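You operate a simulated robot arm through the tools that you are given. There is no shell and no other tool.

The job below is to be done with a simulated robot arm. You get a single attempt, and the scene is never put back.

## Task
Put things in order on the street end of the trestle bench. At the end: the green peg stands where the blue valve stopper stood; the blue valve stopper stands where the white freezer thermometer stood; the white freezer thermometer stands where the green gel pack stood; the green gel pack from the street end of the trestle bench is on the large saucer; whatever was shut is shut again. Leave all else as you found it, and nothing knocked over.

The check looks at the end state, three seconds after you hand in, the way a careful person would. Anything else that was tipped, shoved, dropped, spilled or broken makes it a failure. A push-on lid holds only when it is set on centred and level and pressed home; a screw cap is set on level and turned clockwise until tight.

## Robot
A 7-joint arm with a two-finger parallel gripper, fixed in place. Base frame: the origin is at the foot of the arm, x ahead of it, y to its left, z up; the work surface is at about z = 0. Readings come in cm, rad, newtons and seconds.
With the tool pointing down near the work surface it reaches from about 22 to 58 cm from the base axis. Its first joint turns from -1.152 to 1.152 rad. Payload 2.5 kg.
The tool frame sits at the grasp point between the pads (the TCP): z along the fingers, y along the line on which they close. The tips reach 2.3 cm beyond it. Largest opening 9.4 cm; finger width 3.8, thickness 1; the body of the gripper, 5.4 by 9.6 cm, starts 3.9 cm behind the TCP.
Orientation is that of the tool frame in the base frame, as [roll, pitch, yaw] about the fixed x, y, z axes, in that order (R = Rz(yaw) Ry(pitch) Rx(roll)). With the fingers straight down and closing along the base's y, the tool's x points along the base's -x, its y along +y and its z along -z.

## Interface
- The arm moves only by the tool servo_tool. Its argument "rows" is a list of rows, each an object of numbers (a shift or turn left out is 0, a gripper value left out holds the last): "jaw": the finger opening in cm, from 0 to 9.4; "x", "y", "z": the shift along the tool's x, y, z in cm; "ax", "ay", "az": the turn, a rotation vector about the tool's x, y, z in rad. In form: [{"jaw": .., "x": .., "y": .., "z": .., "ax": .., "ay": .., "az": ..}, ...]. A call has 1 to 20 rows; each row is the pose to reach, as a shift and turn from the pose commanded when the call began, along the tool's axes at that moment. Each row takes 0.2 s and may step no farther than 5 cm and 0.15 rad from the row before; otherwise, or with a gripper value out of range, the whole call is refused. A pose out of reach is approached as far as the arm can. The call stops where the force on the tool passes 40 N (or 10 N more than at its start, if that is more) or the arm is blocked; 0.2 s more then pass. Each finger travels about 10.8 cm/s and halts on what it meets, pressing with about 37 N; the grip force reading is that of the motor and also rises with nothing between the fingers. The clock runs only during rows and for 0.2 s after the last one: add rows that repeat a pose to give the fingers time. It gives the time, the measured TCP pose, the force on the tool (base axes), the opening and the grip force at its end, in the units of the frame above (readings bear some noise), with the torque about the TCP (base axes, N m) and any sound that the robot's microphone picked up.
- Cameras (640 x 400 px; columns grow to the right, rows downward): "scene" is fixed at [10.48, -40.08, 54.38]; the picture's right is [0.91, -0.41, 0.00], its down [-0.25, -0.54, -0.81] and it looks along [0.33, 0.73, -0.59] (base axes); focal length 332 px, centre (320, 200). "wrist" rides on the gripper at [8.6, 1.6, -7.5] in the tool frame; the picture's right is [-0.18, 0.98, 0.00], its down [-0.58, -0.11, -0.81] and it looks along [-0.79, -0.15, 0.59] (tool axes); focal length 243 px, centre (320, 200). There is no depth. A picture from a camera that has moved, and an enlarged one, comes with that camera's place and axes in the base frame and with its lens.
- get_image(camera): a new picture of that camera. It takes no simulated time.
- close_up(camera, box): a new picture of the part [left, top, right, bottom] of that camera's present view, enlarged. It takes no simulated time.
- hand_in(): hands the job in; it is judged then, once.

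Nothing tells you positions but the pictures and the camera data. Unless the task says otherwise, let go and move clear before handing in.

The tools are called as a command line: name --argument value ..., lists and objects as JSON in quotes. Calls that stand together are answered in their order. servo_tool: Moves the arm, as the interface text tells. Its arguments: {"type":"object","properties":{"rows":{"type":"array"}},"required":["rows"]} The other tools are called the same way: get_image (camera) takes a picture; close_up (camera, box) takes an enlarged picture of a part of a camera's view; hand_in () hands the job in.

At the start:

```text
clock: 0.0
tcp_pos: [36.51, -3.26, 26.67]
ee_rot: [3.141, 0.0, -3.141]
contact_force: [-0.1, -0.5, -0.5]
torque: [0.03, -0.01, 0.01]
grip_width: 9.38
grip_force: 0.0
```

scene: 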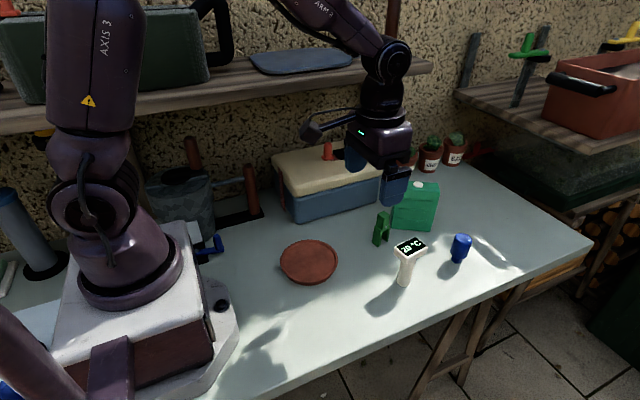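
wrist: 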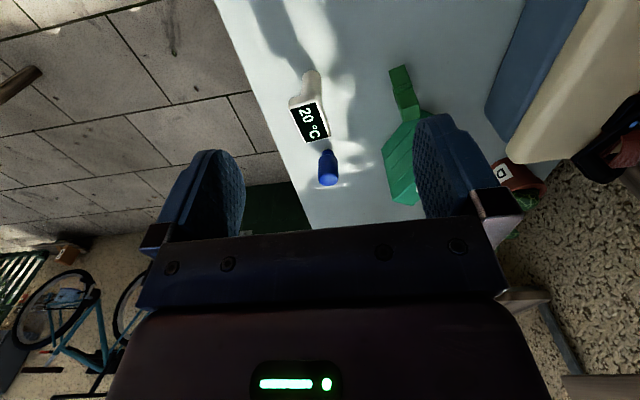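

I see a bench with a green peg, green gel pack, white thermometer, blue stopper, a terracotta saucer and a blue box with a cream lid. I'll take enlarged pictures first to locate things accurately.

close_up --camera "scene" --box '[340, 150, 500, 300]'

close_up --camera "scene" --box '[240, 120, 420, 300]'

close_up --camera "wrist" --box '[260, 40, 460, 220]'

close_up --camera "scene" --box '[0, 120, 280, 300]'

```text
2.67 times, centred on (420, 225) of scene
camera zoom: at [10.48, -40.08, 54.38], right [0.91, -0.41, 0.0], down [-0.25, -0.54, -0.81], along [0.33, 0.73, -0.59], focal length 886 px, centre (53, 133)
```

zoom: 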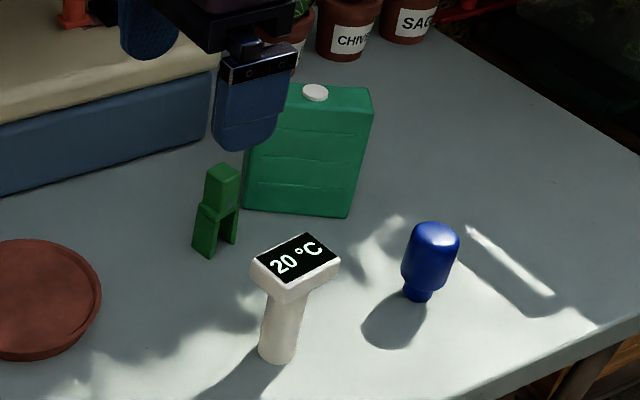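

```text
2.22 times, centred on (330, 210) of scene
camera zoom: at [10.48, -40.08, 54.38], right [0.91, -0.41, 0.0], down [-0.25, -0.54, -0.81], along [0.33, 0.73, -0.59], focal length 738 px, centre (298, 178)
```

zoom: 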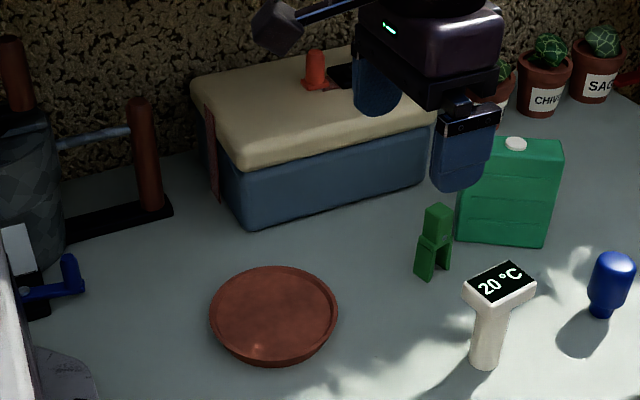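

```text
2.22 times, centred on (360, 130) of wrist
camera zoom: at [27.82, -1.54, 34.01], right [0.18, 0.98, 0.0], down [0.58, -0.11, 0.81], along [0.79, -0.15, -0.59], focal length 539 px, centre (231, 356)
```

zoom: 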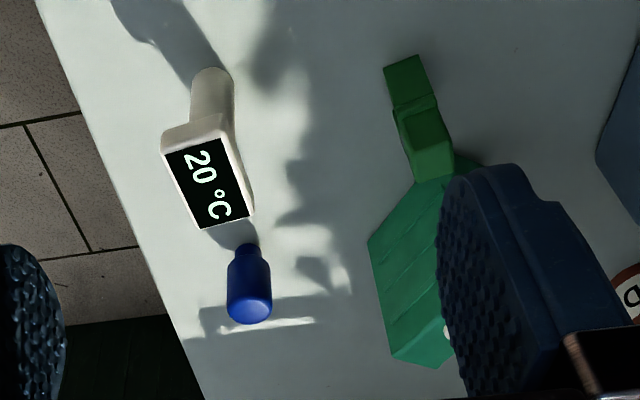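

```text
2.22 times, centred on (140, 210) of scene
camera zoom: at [10.48, -40.08, 54.38], right [0.91, -0.41, 0.0], down [-0.25, -0.54, -0.81], along [0.33, 0.73, -0.59], focal length 738 px, centre (720, 178)
```

zoom: 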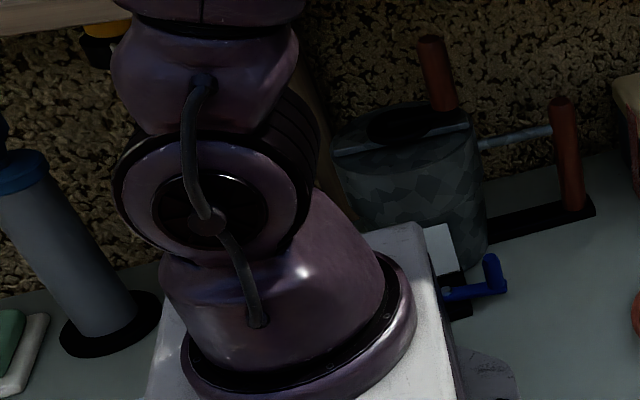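

The stopper seems to stand near (59, -6), the thermometer at (45, -6), the peg at (47, 6), the gel pack at about (57, 8), and the saucer is nearer the base. I'll pull the arm back and up to see the gel pack unobstructed.

servo_tool --rows '[{"x": 2, "z": -1}, {"x": 4, "z": -2}, {"x": 6, "z": -3}, {"x": 7, "z": -4}, {"x": 7, "z": -4}]'

```text
clock: 1.2
tcp_pos: [29.56, -3.22, 30.61]
ee_rot: [3.14, 0.0, -3.141]
contact_force: [0.6, 1.0, 0.1]
torque: [0.01, -0.01, 0.02]
grip_width: 9.39
grip_force: 0.2
```

The arm has retracted; now I take fresh pictures of the whole work area.

get_image --camera "scene"

get_image --camera "wrist"

close_up --camera "scene" --box '[360, 160, 480, 300]'

close_up --camera "wrist" --box '[240, 0, 500, 180]'

```text
taken
```

scene: 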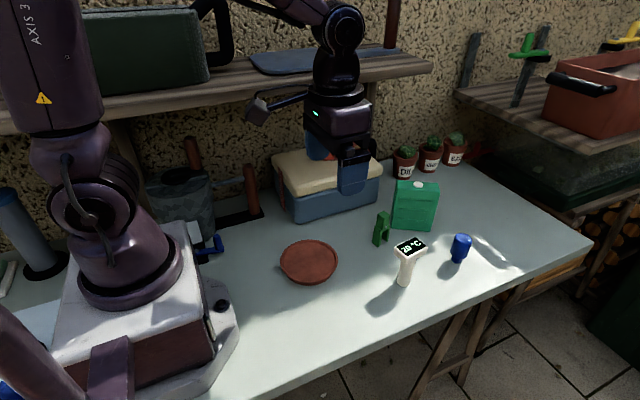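

```text
taken
camera wrist: at [20.86, -1.52, 37.99], right [0.18, 0.98, 0.0], down [0.58, -0.11, 0.81], along [0.79, -0.15, -0.59], focal length 243 px, centre (320, 200)
```

wrist: 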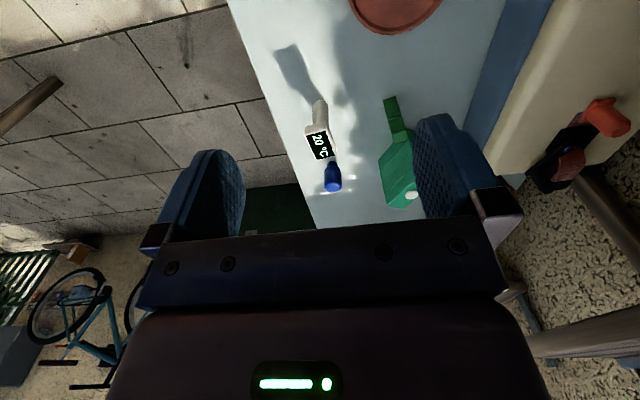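

```text
2.86 times, centred on (420, 230) of scene
camera zoom: at [10.48, -40.08, 54.38], right [0.91, -0.41, 0.0], down [-0.25, -0.54, -0.81], along [0.33, 0.73, -0.59], focal length 949 px, centre (34, 114)
```

zoom: 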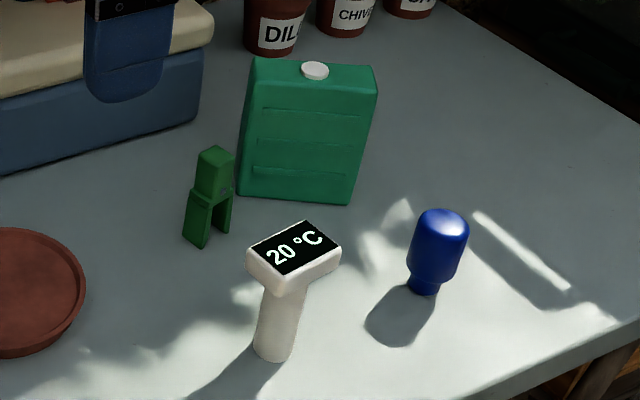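

```text
2.22 times, centred on (370, 90) of wrist
camera zoom: at [20.86, -1.52, 37.99], right [0.18, 0.98, 0.0], down [0.58, -0.11, 0.81], along [0.79, -0.15, -0.59], focal length 539 px, centre (209, 444)
```

zoom: 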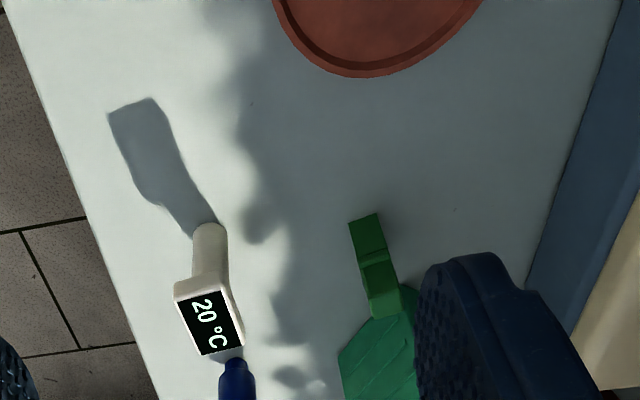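

The gel pack reads as a block about 9.6 × 4.3 × 11.3 cm, centred near (57.6, 8.9), front face turned about 32°. I'll check the saucer's inner size and the thermometer/stopper details before moving.

close_up --camera "scene" --box '[270, 230, 350, 290]'

close_up --camera "scene" --box '[385, 220, 485, 295]'

close_up --camera "scene" --box '[365, 170, 445, 250]'

close_up --camera "scene" --box '[380, 120, 500, 190]'

```text
6.67 times, centred on (310, 260) of scene
camera zoom: at [10.48, -40.08, 54.38], right [0.91, -0.41, 0.0], down [-0.25, -0.54, -0.81], along [0.33, 0.73, -0.59], focal length 2215 px, centre (387, -200)
```

zoom: 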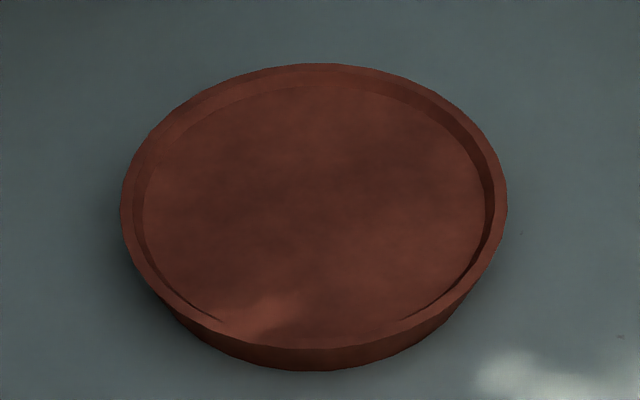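

```text
5.33 times, centred on (435, 258) of scene
camera zoom: at [10.48, -40.08, 54.38], right [0.91, -0.41, 0.0], down [-0.25, -0.54, -0.81], along [0.33, 0.73, -0.59], focal length 1772 px, centre (-293, -107)
```

zoom: 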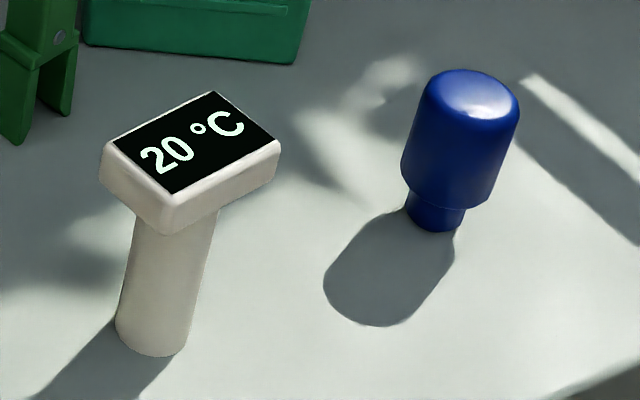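

```text
5.00 times, centred on (405, 210) of scene
camera zoom: at [10.48, -40.08, 54.38], right [0.91, -0.41, 0.0], down [-0.25, -0.54, -0.81], along [0.33, 0.73, -0.59], focal length 1661 px, centre (-105, 150)
```

zoom: 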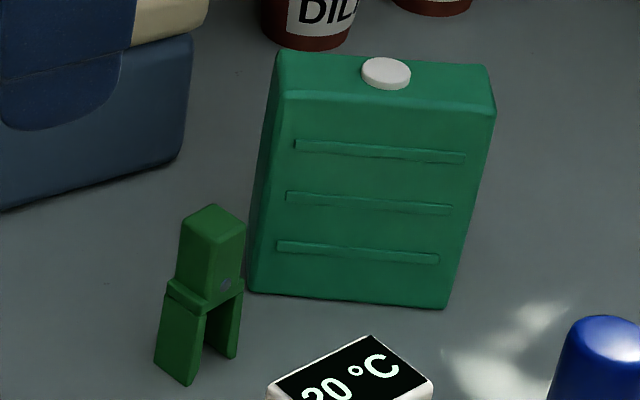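

```text
5.33 times, centred on (440, 155) of scene
camera zoom: at [10.48, -40.08, 54.38], right [0.91, -0.41, 0.0], down [-0.25, -0.54, -0.81], along [0.33, 0.73, -0.59], focal length 1772 px, centre (-320, 440)
```

zoom: 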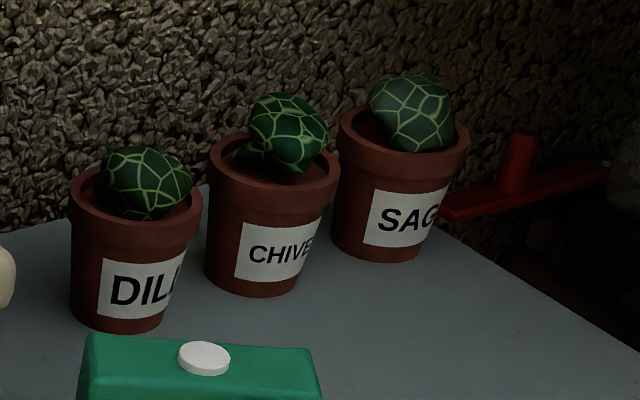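

The gel pack (≈9.6 × 3.8 × 11.8 cm at about (57.3, 8.65)) should just fit in the saucer's floor (≈11 cm), so I need the saucer's centre well. I'll swing the wrist camera around to view the saucer and items from the street side.

servo_tool --rows '[{"y": -1.2, "az": -0.14}, {"y": -2.4, "az": -0.28}, {"y": -3.6, "az": -0.42}, {"y": -4.8, "az": -0.56}, {"y": -6.0, "az": -0.7}, {"y": -7.2, "az": -0.84}, {"y": -8.4, "az": -0.98}, {"y": -9.6, "az": -1.12}, {"y": -10.8, "az": -1.26}, {"y": -12, "az": -1.4}, {"y": -13, "az": -1.54}, {"y": -13, "az": -1.54}]'

```text
clock: 3.8
tcp_pos: [29.6, -16.29, 30.61]
ee_rot: [3.141, -0.001, -1.6]
contact_force: [0.3, -0.4, 0.6]
torque: [0.03, -0.01, 0.04]
grip_width: 9.41
grip_force: 0.0
```

The arm is now to the side with the wrist camera looking toward the wall; I take its picture.

get_image --camera "wrist"

get_image --camera "scene"

```text
taken
camera wrist: at [27.7, -24.76, 37.99], right [-0.98, 0.21, 0.0], down [0.13, 0.58, 0.81], along [0.17, 0.79, -0.59], focal length 243 px, centre (320, 200)
```

wrist: 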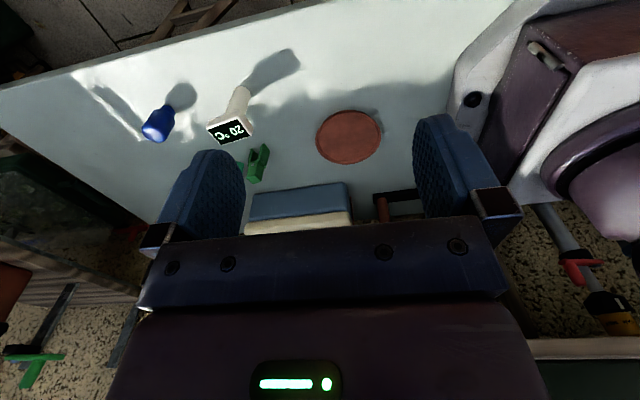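

```text
taken
```

scene: 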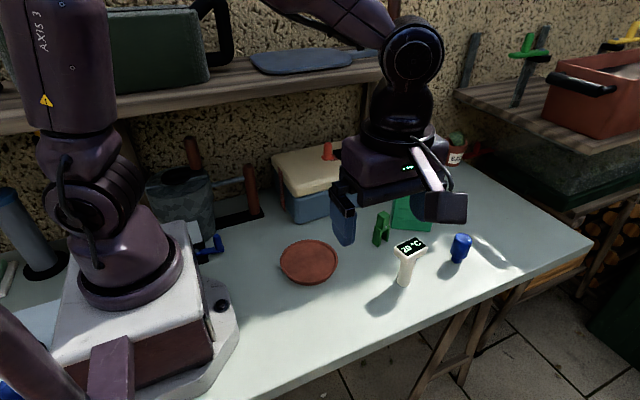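

close_up --camera "wrist" --box '[300, 95, 400, 175]'

close_up --camera "wrist" --box '[130, 80, 290, 190]'

```text
5.00 times, centred on (350, 135) of wrist
camera zoom: at [27.7, -24.76, 37.99], right [-0.98, 0.21, 0.0], down [0.13, 0.58, 0.81], along [0.17, 0.79, -0.59], focal length 1213 px, centre (170, 525)
```

zoom: 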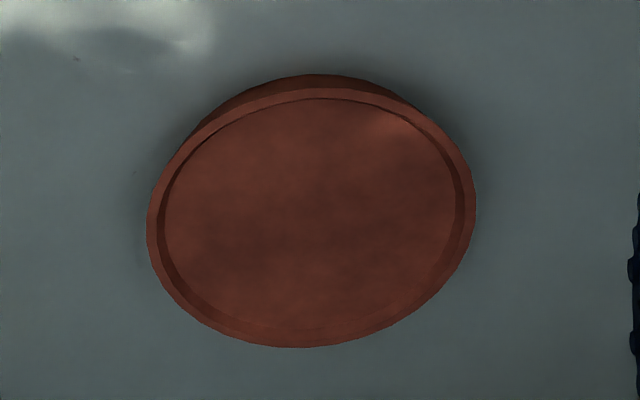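

```text
3.64 times, centred on (210, 135) of wrist
camera zoom: at [27.7, -24.76, 37.99], right [-0.98, 0.21, 0.0], down [0.13, 0.58, 0.81], along [0.17, 0.79, -0.59], focal length 882 px, centre (720, 436)
```

zoom: 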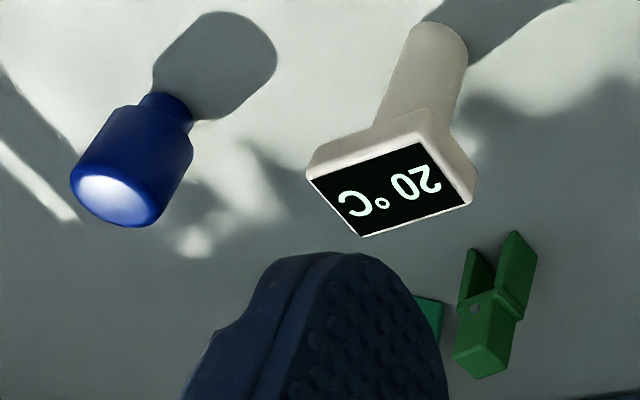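

Both cameras agree on the saucer's centre near (28.8, 6.4), the stopper near (58.8, -6.0), the thermometer near (44.7, -5.8). Next I swing back at height and turn the gripper so it closes across the gel pack's thickness.

servo_tool --rows '[{"x": -1.3, "y": -0.9, "az": 0.14}, {"x": -2.6, "y": -1.8, "az": 0.28}, {"x": -3.9, "y": -2.7, "az": 0.42}, {"x": -5.2, "y": -3.6, "az": 0.56}, {"x": -6.5, "y": -4.5, "az": 0.7}, {"x": -7.8, "y": -5.4, "az": 0.84}, {"x": -9.1, "y": -6.3, "az": 0.98}, {"x": -10.4, "y": -7.2, "az": 1.12}, {"x": -11.7, "y": -8.1, "az": 1.26}, {"x": -13, "y": -9.0, "az": 1.4}, {"x": -14.3, "y": -10, "az": 1.54}, {"x": -15.6, "y": -11, "az": 1.68}, {"x": -16.9, "y": -12, "az": 1.82}, {"x": -18.2, "y": -13, "az": 1.96}, {"x": -19.7, "y": -13.8, "az": 2.09}, {"x": -19.7, "y": -13.8, "az": 2.09}]'

```text
clock: 7.2
tcp_pos: [43.84, 3.03, 30.61]
ee_rot: [3.141, 0.0, 2.59]
contact_force: [0.1, 0.0, -0.2]
torque: [0.02, 0.02, -0.05]
grip_width: 9.38
grip_force: 0.0
```

The gripper is at (43.8, 3.0, 30.6) with the turn I wanted. I check the wrist view for the gel pack and peg positions from here.

get_image --camera "wrist"

close_up --camera "wrist" --box '[220, 0, 440, 160]'

```text
taken
camera wrist: at [37.28, 9.0, 38.03], right [0.67, 0.74, 0.0], down [0.44, -0.4, 0.81], along [0.6, -0.54, -0.59], focal length 243 px, centre (320, 200)
```

wrist: 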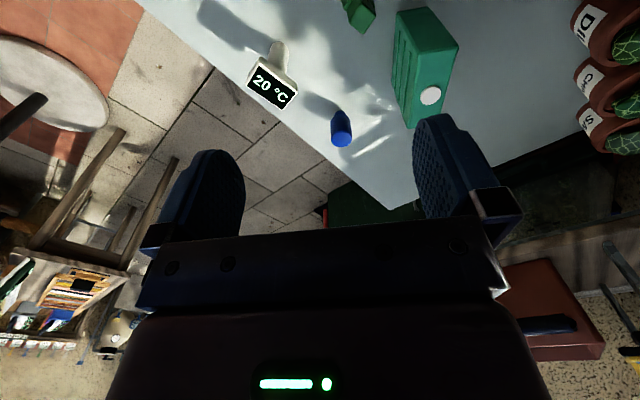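

```text
2.50 times, centred on (330, 80) of wrist
camera zoom: at [37.28, 9.0, 38.03], right [0.67, 0.74, 0.0], down [0.44, -0.4, 0.81], along [0.6, -0.54, -0.59], focal length 606 px, centre (295, 500)
```

zoom: 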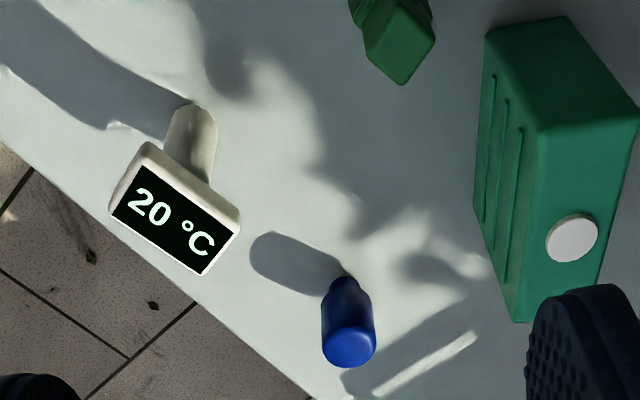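

Refining the camera axes, both views now agree: gel pack centre (57.0, 8.05) with cap top ≈12.3, saucer centre (29.0, 6.5), thermometer (44.85, -5.9), stopper (59.2, -5.95), peg (47.0, 5.75). I move above the gel pack at z = 20.

servo_tool --rows '[{"x": -1.08, "y": 1.4, "z": 1.3}, {"x": -2.15, "y": 2.8, "z": 2.6}, {"x": -3.23, "y": 4.2, "z": 3.9}, {"x": -4.31, "y": 5.6, "z": 5.2}, {"x": -5.39, "y": 7.0, "z": 6.5}, {"x": -6.46, "y": 8.4, "z": 7.8}, {"x": -7.54, "y": 9.8, "z": 9.1}, {"x": -8.62, "y": 11.2, "z": 10.6}, {"x": -8.62, "y": 11.2, "z": 10.6}]'

get_image --camera "scene"

get_image --camera "wrist"

```text
clock: 9.2
tcp_pos: [57.02, 8.16, 20.28]
ee_rot: [3.141, -0.001, 2.592]
contact_force: [0.7, 0.6, 0.1]
torque: [0.01, 0.0, -0.01]
grip_width: 9.42
grip_force: 0.1
```

```text
taken
```

scene: 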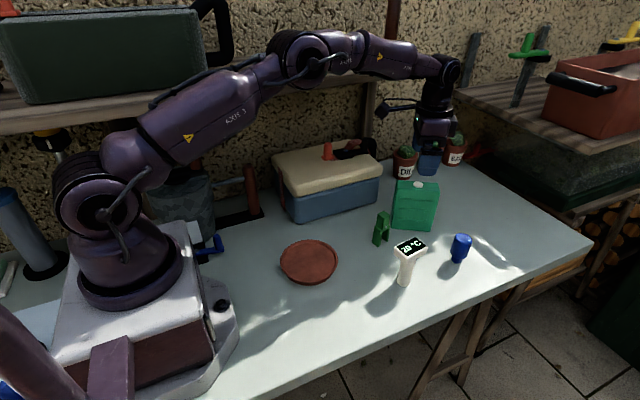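

```text
taken
camera wrist: at [50.47, 14.05, 27.62], right [0.67, 0.74, 0.0], down [0.44, -0.4, 0.81], along [0.6, -0.54, -0.59], focal length 243 px, centre (320, 200)
```

wrist: 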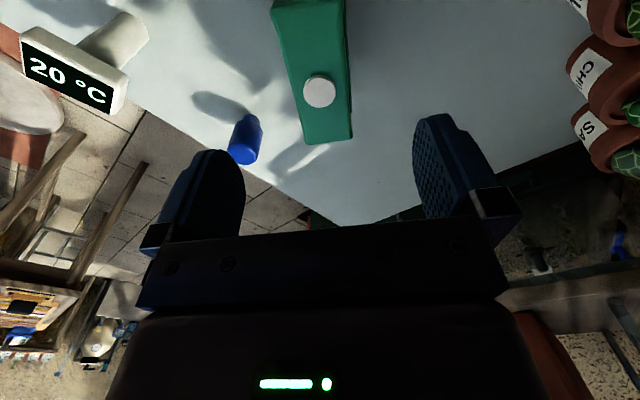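

The cap sits exactly under the tool, at (57.03, 8.11), and the pack is aligned between the fingers. I descend straight to z ≈ 8.9.

servo_tool --rows '[{"z": 1.5}, {"z": 3}, {"z": 4.5}, {"z": 6}, {"z": 7.5}, {"z": 9}, {"z": 10.2}, {"z": 11.3}, {"z": 11.3}]'

get_image --camera "wrist"

close_up --camera "scene" --box '[340, 90, 500, 250]'

```text
clock: 11.2
tcp_pos: [57.08, 8.14, 8.59]
ee_rot: [3.141, 0.001, 2.594]
contact_force: [0.5, -0.1, 0.1]
torque: [-0.01, -0.04, -0.01]
grip_width: 9.4
grip_force: 0.1
```

```text
taken
camera wrist: at [50.54, 14.02, 16.05], right [0.67, 0.74, 0.0], down [0.44, -0.4, 0.81], along [0.6, -0.54, -0.59], focal length 243 px, centre (320, 200)
```

wrist: 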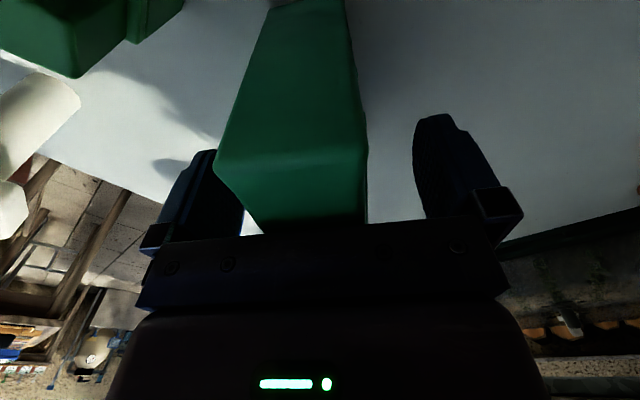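

```text
2.50 times, centred on (420, 170) of scene
camera zoom: at [10.48, -40.08, 54.38], right [0.91, -0.41, 0.0], down [-0.25, -0.54, -0.81], along [0.33, 0.73, -0.59], focal length 831 px, centre (70, 275)
```

zoom: 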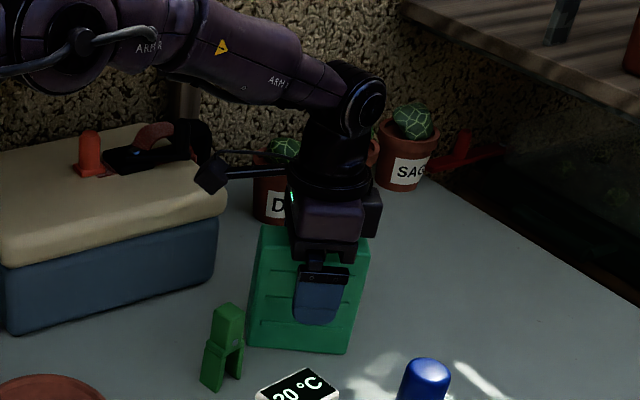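

The fingers straddle the pack with no contact. I close gradually and check the grip.

servo_tool --rows '[{"jaw": 8.0, "z": -0.2}, {"jaw": 6.5, "z": -0.2}, {"jaw": 5.5, "z": -0.2}, {"jaw": 5.0, "z": -0.2}, {"jaw": 4.6, "z": -0.2}, {"jaw": 4.2, "z": -0.2}, {"jaw": 3.8, "z": -0.2}, {"jaw": 3.4, "z": -0.2}, {"jaw": 3.0, "z": -0.2}, {"jaw": 2.5, "z": -0.2}, {"jaw": 2.0, "z": -0.2}, {"jaw": 2.0, "z": -0.2}]'

close_up --camera "scene" --box '[340, 90, 500, 250]'

```text
clock: 13.8
tcp_pos: [57.12, 8.07, 8.91]
ee_rot: [3.141, 0.001, 2.592]
contact_force: [-0.3, -1.6, 1.1]
torque: [-0.08, -0.02, -0.01]
grip_width: 4.17
grip_force: 36.9
```

```text
2.50 times, centred on (420, 170) of scene
camera zoom: at [10.48, -40.08, 54.38], right [0.91, -0.41, 0.0], down [-0.25, -0.54, -0.81], along [0.33, 0.73, -0.59], focal length 831 px, centre (70, 275)
```

zoom: 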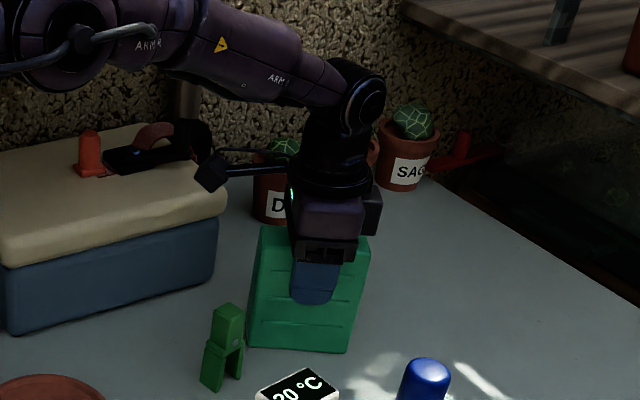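

The pack is held (opening 4.17 cm, 37 N). I lift straight up first, slowly.

servo_tool --rows '[{"z": -0.5}, {"z": -1.5}, {"z": -3}, {"z": -4.5}, {"z": -6}, {"z": -7.5}, {"z": -9}, {"z": -10.5}, {"z": -12}, {"z": -13.5}, {"z": -15}, {"z": -15}]'

get_image --camera "scene"

```text
clock: 16.4
tcp_pos: [56.96, 8.09, 24.04]
ee_rot: [-3.142, -0.001, 2.593]
contact_force: [0.1, -0.2, -3.8]
torque: [-0.02, 0.03, 0.02]
grip_width: 4.19
grip_force: 36.5
```

```text
taken
```

scene: 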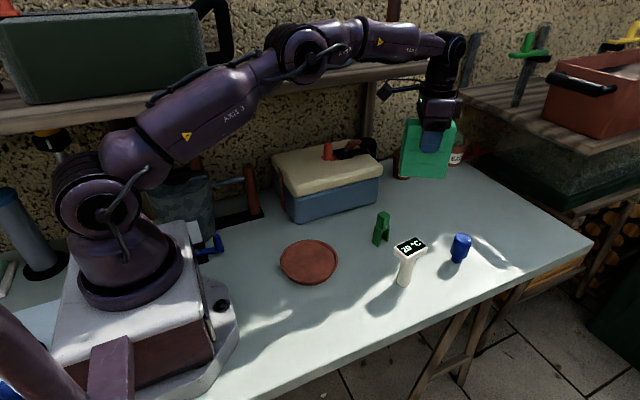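

The pack hangs straight (about 0.39 kg) and nothing else moved. I carry it at height over to the saucer.

servo_tool --rows '[{"x": 0.7, "y": -0.48}, {"x": 1.9, "y": -1.32}, {"x": 3.4, "y": -2.35}, {"x": 5.0, "y": -3.46}, {"x": 6.6, "y": -4.57}, {"x": 8.2, "y": -5.68}, {"x": 9.8, "y": -6.78}, {"x": 11.4, "y": -7.89}, {"x": 13.0, "y": -9.0}, {"x": 14.6, "y": -10.1}, {"x": 16.2, "y": -11.21}, {"x": 17.8, "y": -12.32}, {"x": 19.4, "y": -13.43}, {"x": 20.8, "y": -14.4}, {"x": 22.0, "y": -15.23}, {"x": 22.7, "y": -15.71}, {"x": 23.03, "y": -15.94}, {"x": 23.03, "y": -15.94}]'

get_image --camera "scene"

get_image --camera "wrist"

```text
clock: 20.2
tcp_pos: [29.0, 6.63, 24.03]
ee_rot: [-3.14, 0.0, 2.591]
contact_force: [-0.2, -0.6, -2.9]
torque: [0.0, -0.02, 0.02]
grip_width: 4.21
grip_force: 37.1
```

```text
taken
```

scene: 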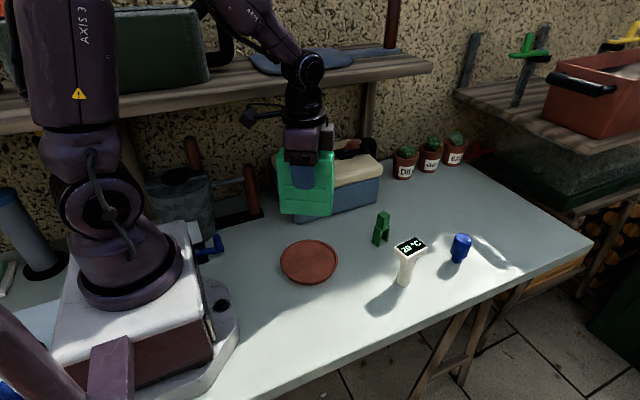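

```text
taken
camera wrist: at [22.56, 12.61, 31.35], right [0.67, 0.74, 0.0], down [0.44, -0.4, 0.81], along [0.6, -0.54, -0.59], focal length 243 px, centre (320, 200)
```

wrist: 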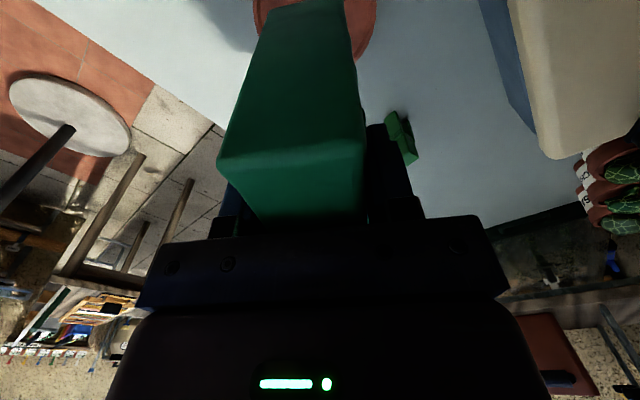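

It's over the saucer. I lower it to about 3.5 cm above the bench and check the centring before setting down.

servo_tool --rows '[{"z": 1}, {"z": 2.2}, {"z": 3.4}, {"z": 4.6}, {"z": 5.8}, {"z": 7.0}, {"z": 8.2}, {"z": 9.4}, {"z": 10.5}, {"z": 11.3}, {"z": 11.5}, {"z": 11.5}]'

close_up --camera "scene" --box '[250, 170, 370, 300]'

get_image --camera "wrist"

```text
clock: 22.8
tcp_pos: [29.17, 6.56, 12.48]
ee_rot: [3.141, 0.001, 2.594]
contact_force: [-0.2, 1.7, -3.9]
torque: [-0.01, 0.0, -0.01]
grip_width: 4.15
grip_force: 36.5
```

```text
3.08 times, centred on (310, 235) of scene
camera zoom: at [10.48, -40.08, 54.38], right [0.91, -0.41, 0.0], down [-0.25, -0.54, -0.81], along [0.33, 0.73, -0.59], focal length 1022 px, centre (351, 92)
```

zoom: 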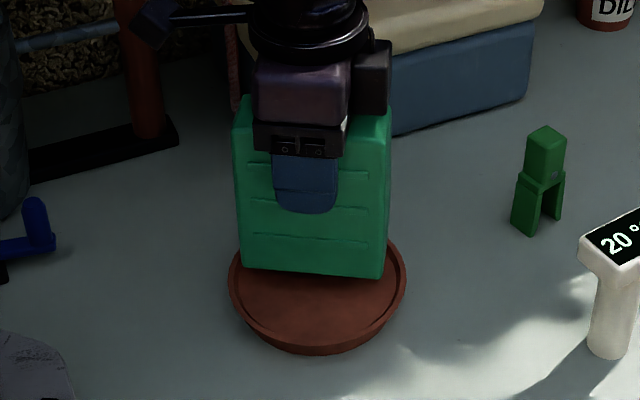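

```text
taken
camera wrist: at [22.58, 12.48, 19.82], right [0.67, 0.74, 0.0], down [0.44, -0.4, 0.81], along [0.6, -0.54, -0.59], focal length 243 px, centre (320, 200)
```

wrist: 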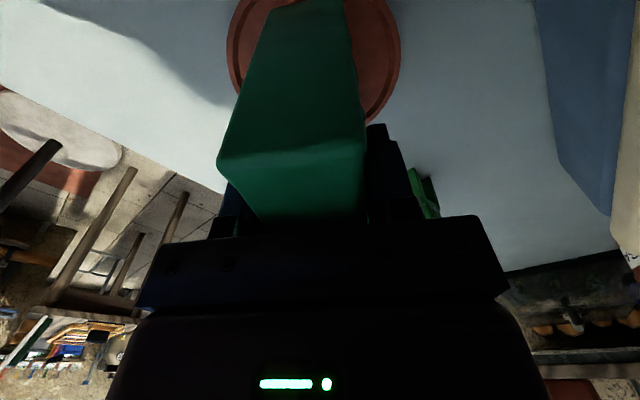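

The pack looks roughly centred side to side from the scene camera; I check more precisely with enlarged wrist and scene views.

close_up --camera "wrist" --box '[210, 0, 420, 130]'

close_up --camera "scene" --box '[270, 230, 350, 290]'

```text
3.05 times, centred on (315, 65) of wrist
camera zoom: at [22.58, 12.48, 19.82], right [0.67, 0.74, 0.0], down [0.44, -0.4, 0.81], along [0.6, -0.54, -0.59], focal length 739 px, centre (335, 611)
```

zoom: 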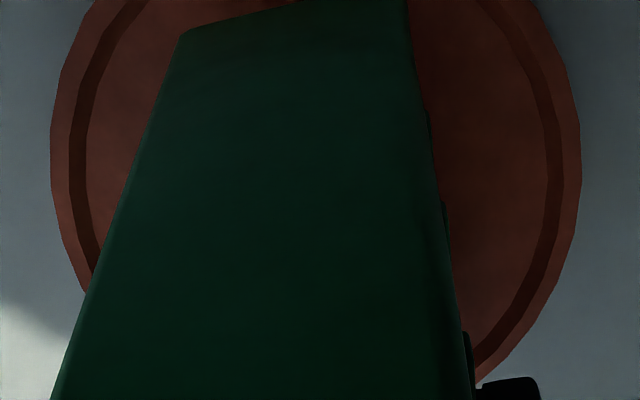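

```text
6.67 times, centred on (310, 260) of scene
camera zoom: at [10.48, -40.08, 54.38], right [0.91, -0.41, 0.0], down [-0.25, -0.54, -0.81], along [0.33, 0.73, -0.59], focal length 2215 px, centre (387, -200)
```

zoom: 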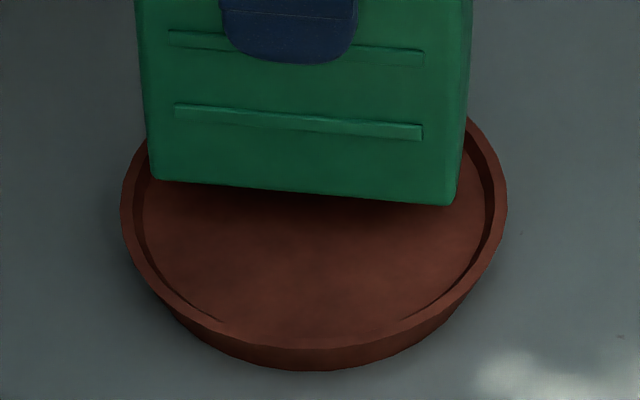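

The closer wrist view puts the saucer centre at about (29.0, 6.1), so the pack needs to shift ~0.45 cm toward the street. I apply that and lower to just above the rim.

servo_tool --rows '[{"x": -0.08, "y": -0.2}, {"x": -0.17, "y": -0.43}, {"x": -0.17, "y": -0.43, "z": 0.5}, {"x": -0.17, "y": -0.43, "z": 1.0}, {"x": -0.17, "y": -0.43, "z": 1.5}, {"x": -0.17, "y": -0.43, "z": 1.8}, {"x": -0.17, "y": -0.43, "z": 1.8}]'

close_up --camera "scene" --box '[270, 230, 350, 290]'

close_up --camera "wrist" --box '[210, 0, 420, 130]'

```text
clock: 24.4
tcp_pos: [28.99, 5.9, 10.62]
ee_rot: [-3.14, 0.001, 2.591]
contact_force: [-0.5, 0.0, -3.6]
torque: [-0.03, 0.01, -0.02]
grip_width: 4.18
grip_force: 36.8
```

```text
6.67 times, centred on (310, 260) of scene
camera zoom: at [10.48, -40.08, 54.38], right [0.91, -0.41, 0.0], down [-0.25, -0.54, -0.81], along [0.33, 0.73, -0.59], focal length 2215 px, centre (387, -200)
```

zoom: 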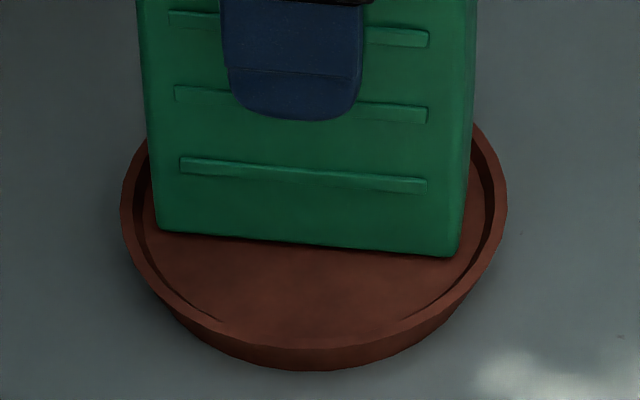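

```text
3.05 times, centred on (315, 65) of wrist
camera zoom: at [22.48, 12.01, 18.02], right [0.67, 0.74, 0.0], down [0.44, -0.4, 0.81], along [0.6, -0.54, -0.59], focal length 739 px, centre (335, 611)
```

zoom: 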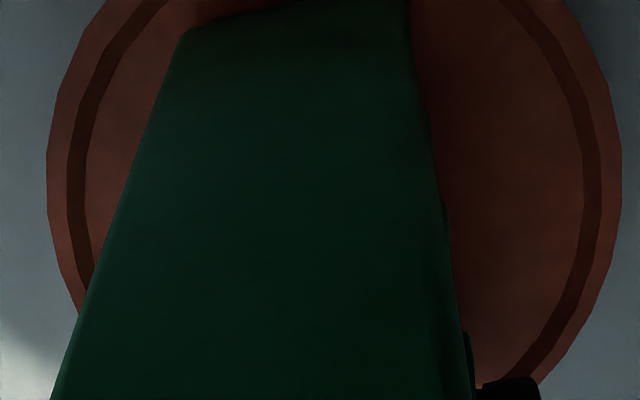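

The pack is now centred in both views (lateral mismatch under 1 mm). I lower gently in small steps to feel the saucer floor.

servo_tool --rows '[{"z": 0.2}, {"z": 0.4}, {"z": 0.5}, {"z": 0.6}, {"z": 0.7}, {"z": 0.7}]'

close_up --camera "scene" --box '[270, 230, 350, 290]'

```text
clock: 25.8
tcp_pos: [29.0, 6.09, 9.96]
ee_rot: [3.14, 0.002, 2.591]
contact_force: [0.1, -5.6, 26.5]
torque: [-0.44, 0.08, -0.05]
grip_width: 4.16
grip_force: 37.2
```

```text
6.67 times, centred on (310, 260) of scene
camera zoom: at [10.47, -40.08, 54.38], right [0.91, -0.41, 0.0], down [-0.24, -0.54, -0.81], along [0.33, 0.73, -0.59], focal length 2215 px, centre (387, -200)
```

zoom: 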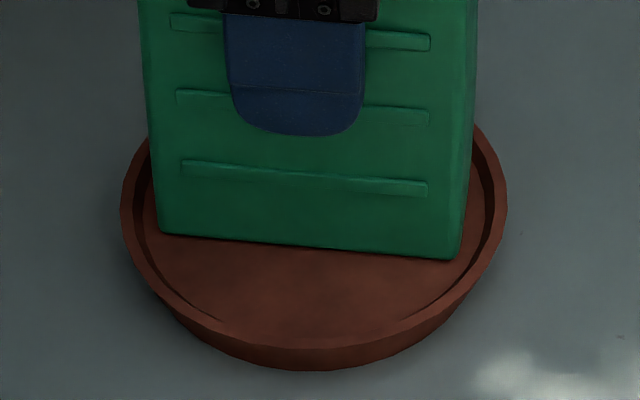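

Contact is felt (about 27 N upward, through the pack's centre), and the floor lies at z ≈ 1.4. I relax the push slightly before letting go.

servo_tool --rows '[{"z": -0.05}, {"z": -0.1}, {"z": -0.1}]'

```text
clock: 26.6
tcp_pos: [28.88, 6.16, 10.02]
ee_rot: [-3.14, -0.002, 2.593]
contact_force: [0.7, 1.3, -0.4]
torque: [0.05, -0.16, 0.04]
grip_width: 4.2
grip_force: 36.8
```

Forces are near zero, so the pack rests on the saucer. I open the fingers gradually and rise straight up.

servo_tool --rows '[{"jaw": 4.3}, {"jaw": 4.5}, {"jaw": 4.8}, {"jaw": 5.5}, {"jaw": 6.5}, {"jaw": 7.5}, {"jaw": 8.0}, {"jaw": 8.0}]'

close_up --camera "scene" --box '[260, 180, 360, 290]'

get_image --camera "wrist"

```text
clock: 28.4
tcp_pos: [28.9, 6.01, 10.1]
ee_rot: [3.141, 0.0, 2.593]
contact_force: [0.0, 0.2, -0.6]
torque: [0.0, 0.01, 0.01]
grip_width: 8.02
grip_force: 0.2
```

```text
3.64 times, centred on (310, 235) of scene
camera zoom: at [10.48, -40.08, 54.38], right [0.91, -0.41, 0.0], down [-0.25, -0.54, -0.81], along [0.33, 0.73, -0.59], focal length 1208 px, centre (356, 73)
```

zoom: 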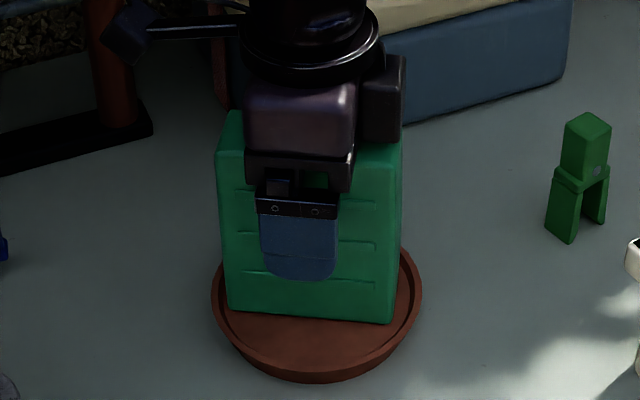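

```text
taken
camera wrist: at [22.45, 12.01, 17.42], right [0.67, 0.74, 0.0], down [0.44, -0.4, 0.81], along [0.6, -0.54, -0.59], focal length 243 px, centre (320, 200)
```

wrist: 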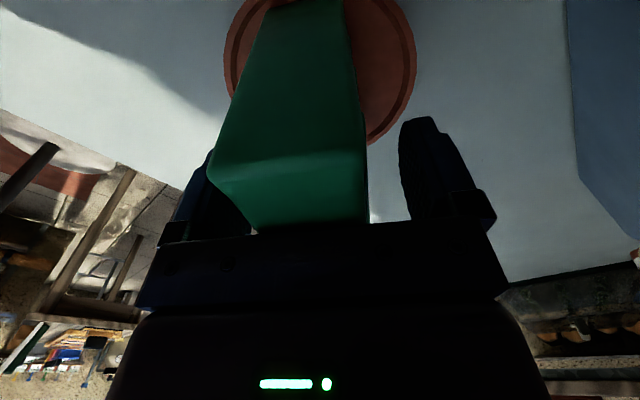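

The fingers are free and the pack stands in the saucer. I rise straight up.

servo_tool --rows '[{"z": -0.8}, {"z": -2}, {"z": -3.5}, {"z": -5}, {"z": -7}, {"z": -9}, {"z": -11}, {"z": -13}, {"z": -15}, {"z": -16}, {"z": -16}]'

get_image --camera "scene"

close_up --camera "scene" --box '[260, 180, 360, 290]'

get_image --camera "wrist"

```text
clock: 30.8
tcp_pos: [28.95, 5.99, 26.11]
ee_rot: [3.141, 0.001, 2.591]
contact_force: [-0.7, -0.2, 0.7]
torque: [0.01, 0.0, -0.02]
grip_width: 7.99
grip_force: 0.1
```

```text
taken
```

scene: 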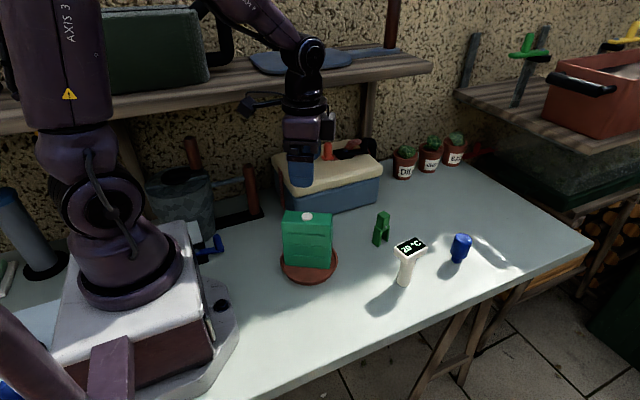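

```text
3.64 times, centred on (310, 235) of scene
camera zoom: at [10.48, -40.08, 54.38], right [0.91, -0.41, 0.0], down [-0.25, -0.54, -0.81], along [0.33, 0.73, -0.59], focal length 1208 px, centre (356, 73)
```

zoom: 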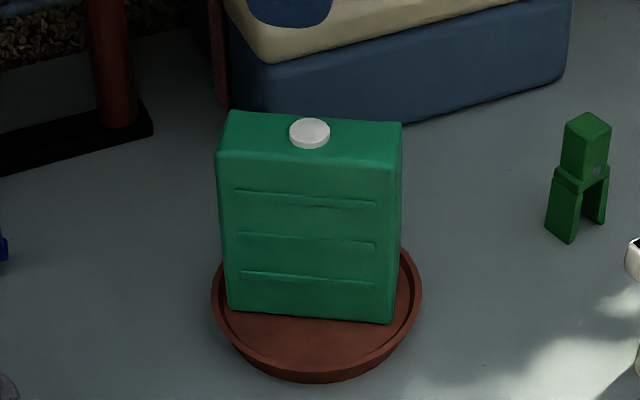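

```text
taken
camera wrist: at [22.44, 12.06, 33.46], right [0.67, 0.74, 0.0], down [0.44, -0.4, 0.81], along [0.6, -0.54, -0.59], focal length 243 px, centre (320, 200)
```

wrist: 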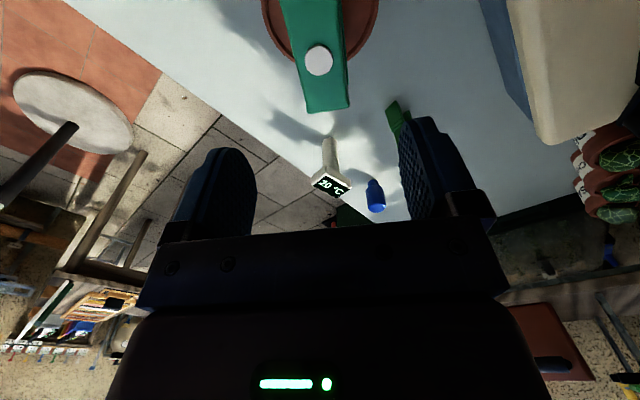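

The pack stands squarely in the saucer. Next is the thermometer: head centre about (44.95, -5.8), top at z ≈ 9.85, turned about 6°; I move above it with matching turn.

servo_tool --rows '[{"x": -1.0, "y": -0.08, "az": -0.06}, {"x": -3.0, "y": -0.25, "az": -0.13}, {"x": -5.0, "y": -0.42, "az": -0.2}, {"x": -7.0, "y": -0.6, "az": -0.27}, {"x": -9.0, "y": -0.77, "az": -0.34}, {"x": -11.0, "y": -0.94, "az": -0.41}, {"x": -13.0, "y": -1.11, "az": -0.48}, {"x": -15.0, "y": -1.28, "az": -0.55}, {"x": -17.0, "y": -1.45, "az": -0.61}, {"x": -18.8, "y": -1.6, "az": -0.655}, {"x": -19.81, "y": -1.69, "z": 1, "az": -0.655}, {"x": -19.81, "y": -1.69, "z": 3, "az": -0.655}, {"x": -19.81, "y": -1.69, "z": 5, "az": -0.655}, {"x": -19.81, "y": -1.69, "z": 6.5, "az": -0.655}, {"x": -19.81, "y": -1.69, "z": 6.5, "az": -0.655}]'

get_image --camera "wrist"

close_up --camera "wrist" --box '[230, 0, 430, 150]'

```text
clock: 34.0
tcp_pos: [45.03, -5.75, 19.53]
ee_rot: [-3.142, -0.001, -3.036]
contact_force: [0.4, -0.1, -0.5]
torque: [-0.04, -0.02, 0.0]
grip_width: 7.98
grip_force: 0.1
```

```text
taken
camera wrist: at [36.26, -4.96, 26.88], right [0.08, 1.0, 0.0], down [0.59, -0.05, 0.81], along [0.8, -0.06, -0.59], focal length 243 px, centre (320, 200)
```

wrist: 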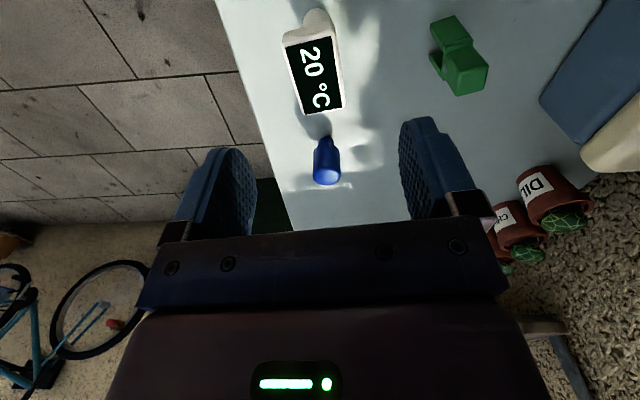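

```text
2.67 times, centred on (330, 75) of wrist
camera zoom: at [36.26, -4.96, 26.88], right [0.08, 1.0, 0.0], down [0.59, -0.05, 0.81], along [0.8, -0.06, -0.59], focal length 647 px, centre (293, 533)
```

zoom: 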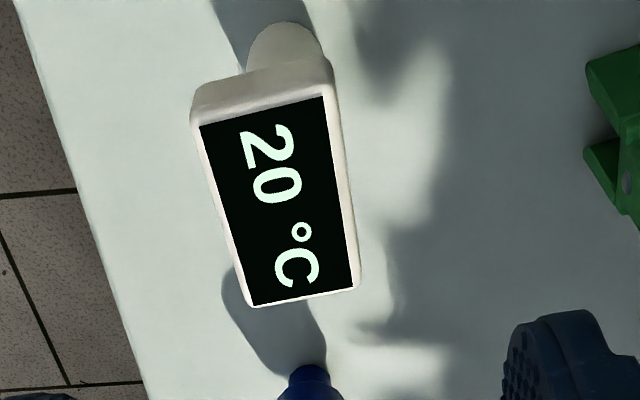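

The head centre now reads (45.1, -5.87), turned about 7.4°. I make the small correction and descend to z ≈ 9.2 with the fingers open around the head.

servo_tool --rows '[{"x": -0.08, "y": -0.2, "z": 0.5, "az": -0.025}, {"x": -0.08, "y": -0.2, "z": 2, "az": -0.025}, {"x": -0.08, "y": -0.2, "z": 3.5, "az": -0.025}, {"x": -0.08, "y": -0.2, "z": 5, "az": -0.025}, {"x": -0.08, "y": -0.2, "z": 6.5, "az": -0.025}, {"x": -0.08, "y": -0.2, "z": 8, "az": -0.025}, {"x": -0.08, "y": -0.2, "z": 9.4, "az": -0.025}, {"x": -0.08, "y": -0.2, "z": 10.3, "az": -0.025}, {"x": -0.08, "y": -0.2, "z": 10.3, "az": -0.025}]'

get_image --camera "wrist"

close_up --camera "scene" --box '[350, 190, 450, 300]'

```text
clock: 36.0
tcp_pos: [45.06, -5.89, 9.35]
ee_rot: [-3.141, 0.0, -3.011]
contact_force: [-0.4, -1.0, -0.5]
torque: [0.01, -0.02, 0.03]
grip_width: 8.0
grip_force: 0.0
```

```text
taken
camera wrist: at [36.3, -5.38, 16.67], right [0.05, 1.0, 0.0], down [0.59, -0.03, 0.81], along [0.81, -0.04, -0.59], focal length 243 px, centre (320, 200)
```

wrist: 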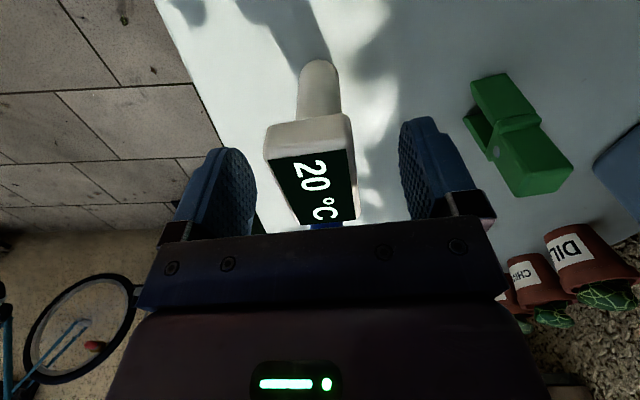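

```text
3.64 times, centred on (400, 245) of scene
camera zoom: at [10.48, -40.08, 54.38], right [0.91, -0.41, 0.0], down [-0.25, -0.54, -0.81], along [0.33, 0.73, -0.59], focal length 1208 px, centre (29, 36)
```

zoom: 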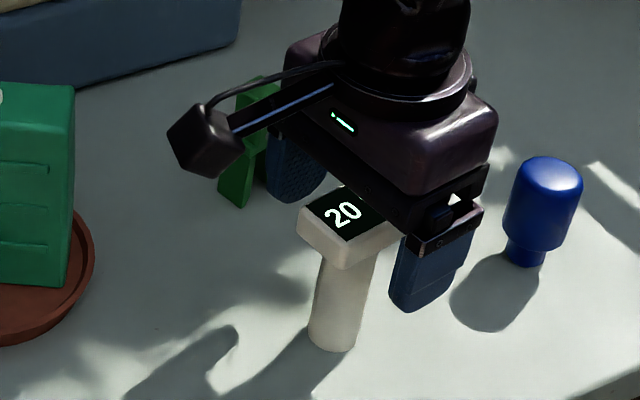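

The head is midway between the fingers. I close slowly.

servo_tool --rows '[{"jaw": 6.5}, {"jaw": 5.5}, {"jaw": 4.8}, {"jaw": 4.4}, {"jaw": 4.2}, {"jaw": 4.0}, {"jaw": 3.8}, {"jaw": 3.6}, {"jaw": 3.4}, {"jaw": 3.2}, {"jaw": 3.0}, {"jaw": 2.6}, {"jaw": 2.2}, {"jaw": 2.0}, {"jaw": 2.0}]'

close_up --camera "scene" --box '[350, 190, 450, 300]'

```text
clock: 39.2
tcp_pos: [45.2, -5.96, 9.28]
ee_rot: [-3.141, 0.001, -3.012]
contact_force: [-1.0, -0.2, 0.8]
torque: [-0.03, 0.01, -0.01]
grip_width: 3.49
grip_force: 36.7
```

```text
3.64 times, centred on (400, 245) of scene
camera zoom: at [10.48, -40.08, 54.38], right [0.91, -0.41, 0.0], down [-0.25, -0.54, -0.81], along [0.33, 0.73, -0.59], focal length 1208 px, centre (29, 36)
```

zoom: 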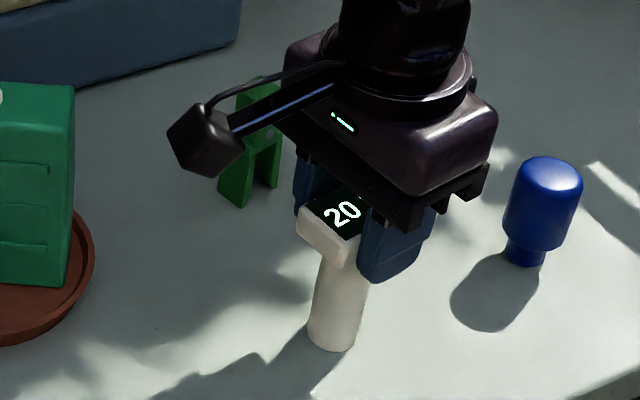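

The thermometer is held (3.49 cm, 37 N) and still upright. I lift it straight up.

servo_tool --rows '[{"z": -0.4}, {"z": -1.2}, {"z": -2.5}, {"z": -4}, {"z": -5.5}, {"z": -7}, {"z": -8.5}, {"z": -10}, {"z": -11.5}, {"z": -12.5}, {"z": -13}, {"z": -13}]'

close_up --camera "scene" --box '[340, 120, 480, 300]'

```text
clock: 41.8
tcp_pos: [45.15, -6.14, 22.27]
ee_rot: [-3.141, 0.0, -3.012]
contact_force: [0.9, 0.9, -0.2]
torque: [0.04, -0.05, -0.01]
grip_width: 3.51
grip_force: 37.1
```

```text
2.22 times, centred on (410, 210) of scene
camera zoom: at [10.48, -40.08, 54.38], right [0.91, -0.41, 0.0], down [-0.25, -0.54, -0.81], along [0.33, 0.73, -0.59], focal length 738 px, centre (120, 178)
```

zoom: 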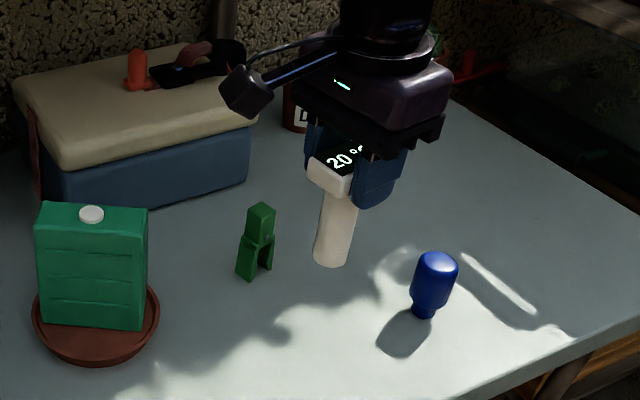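

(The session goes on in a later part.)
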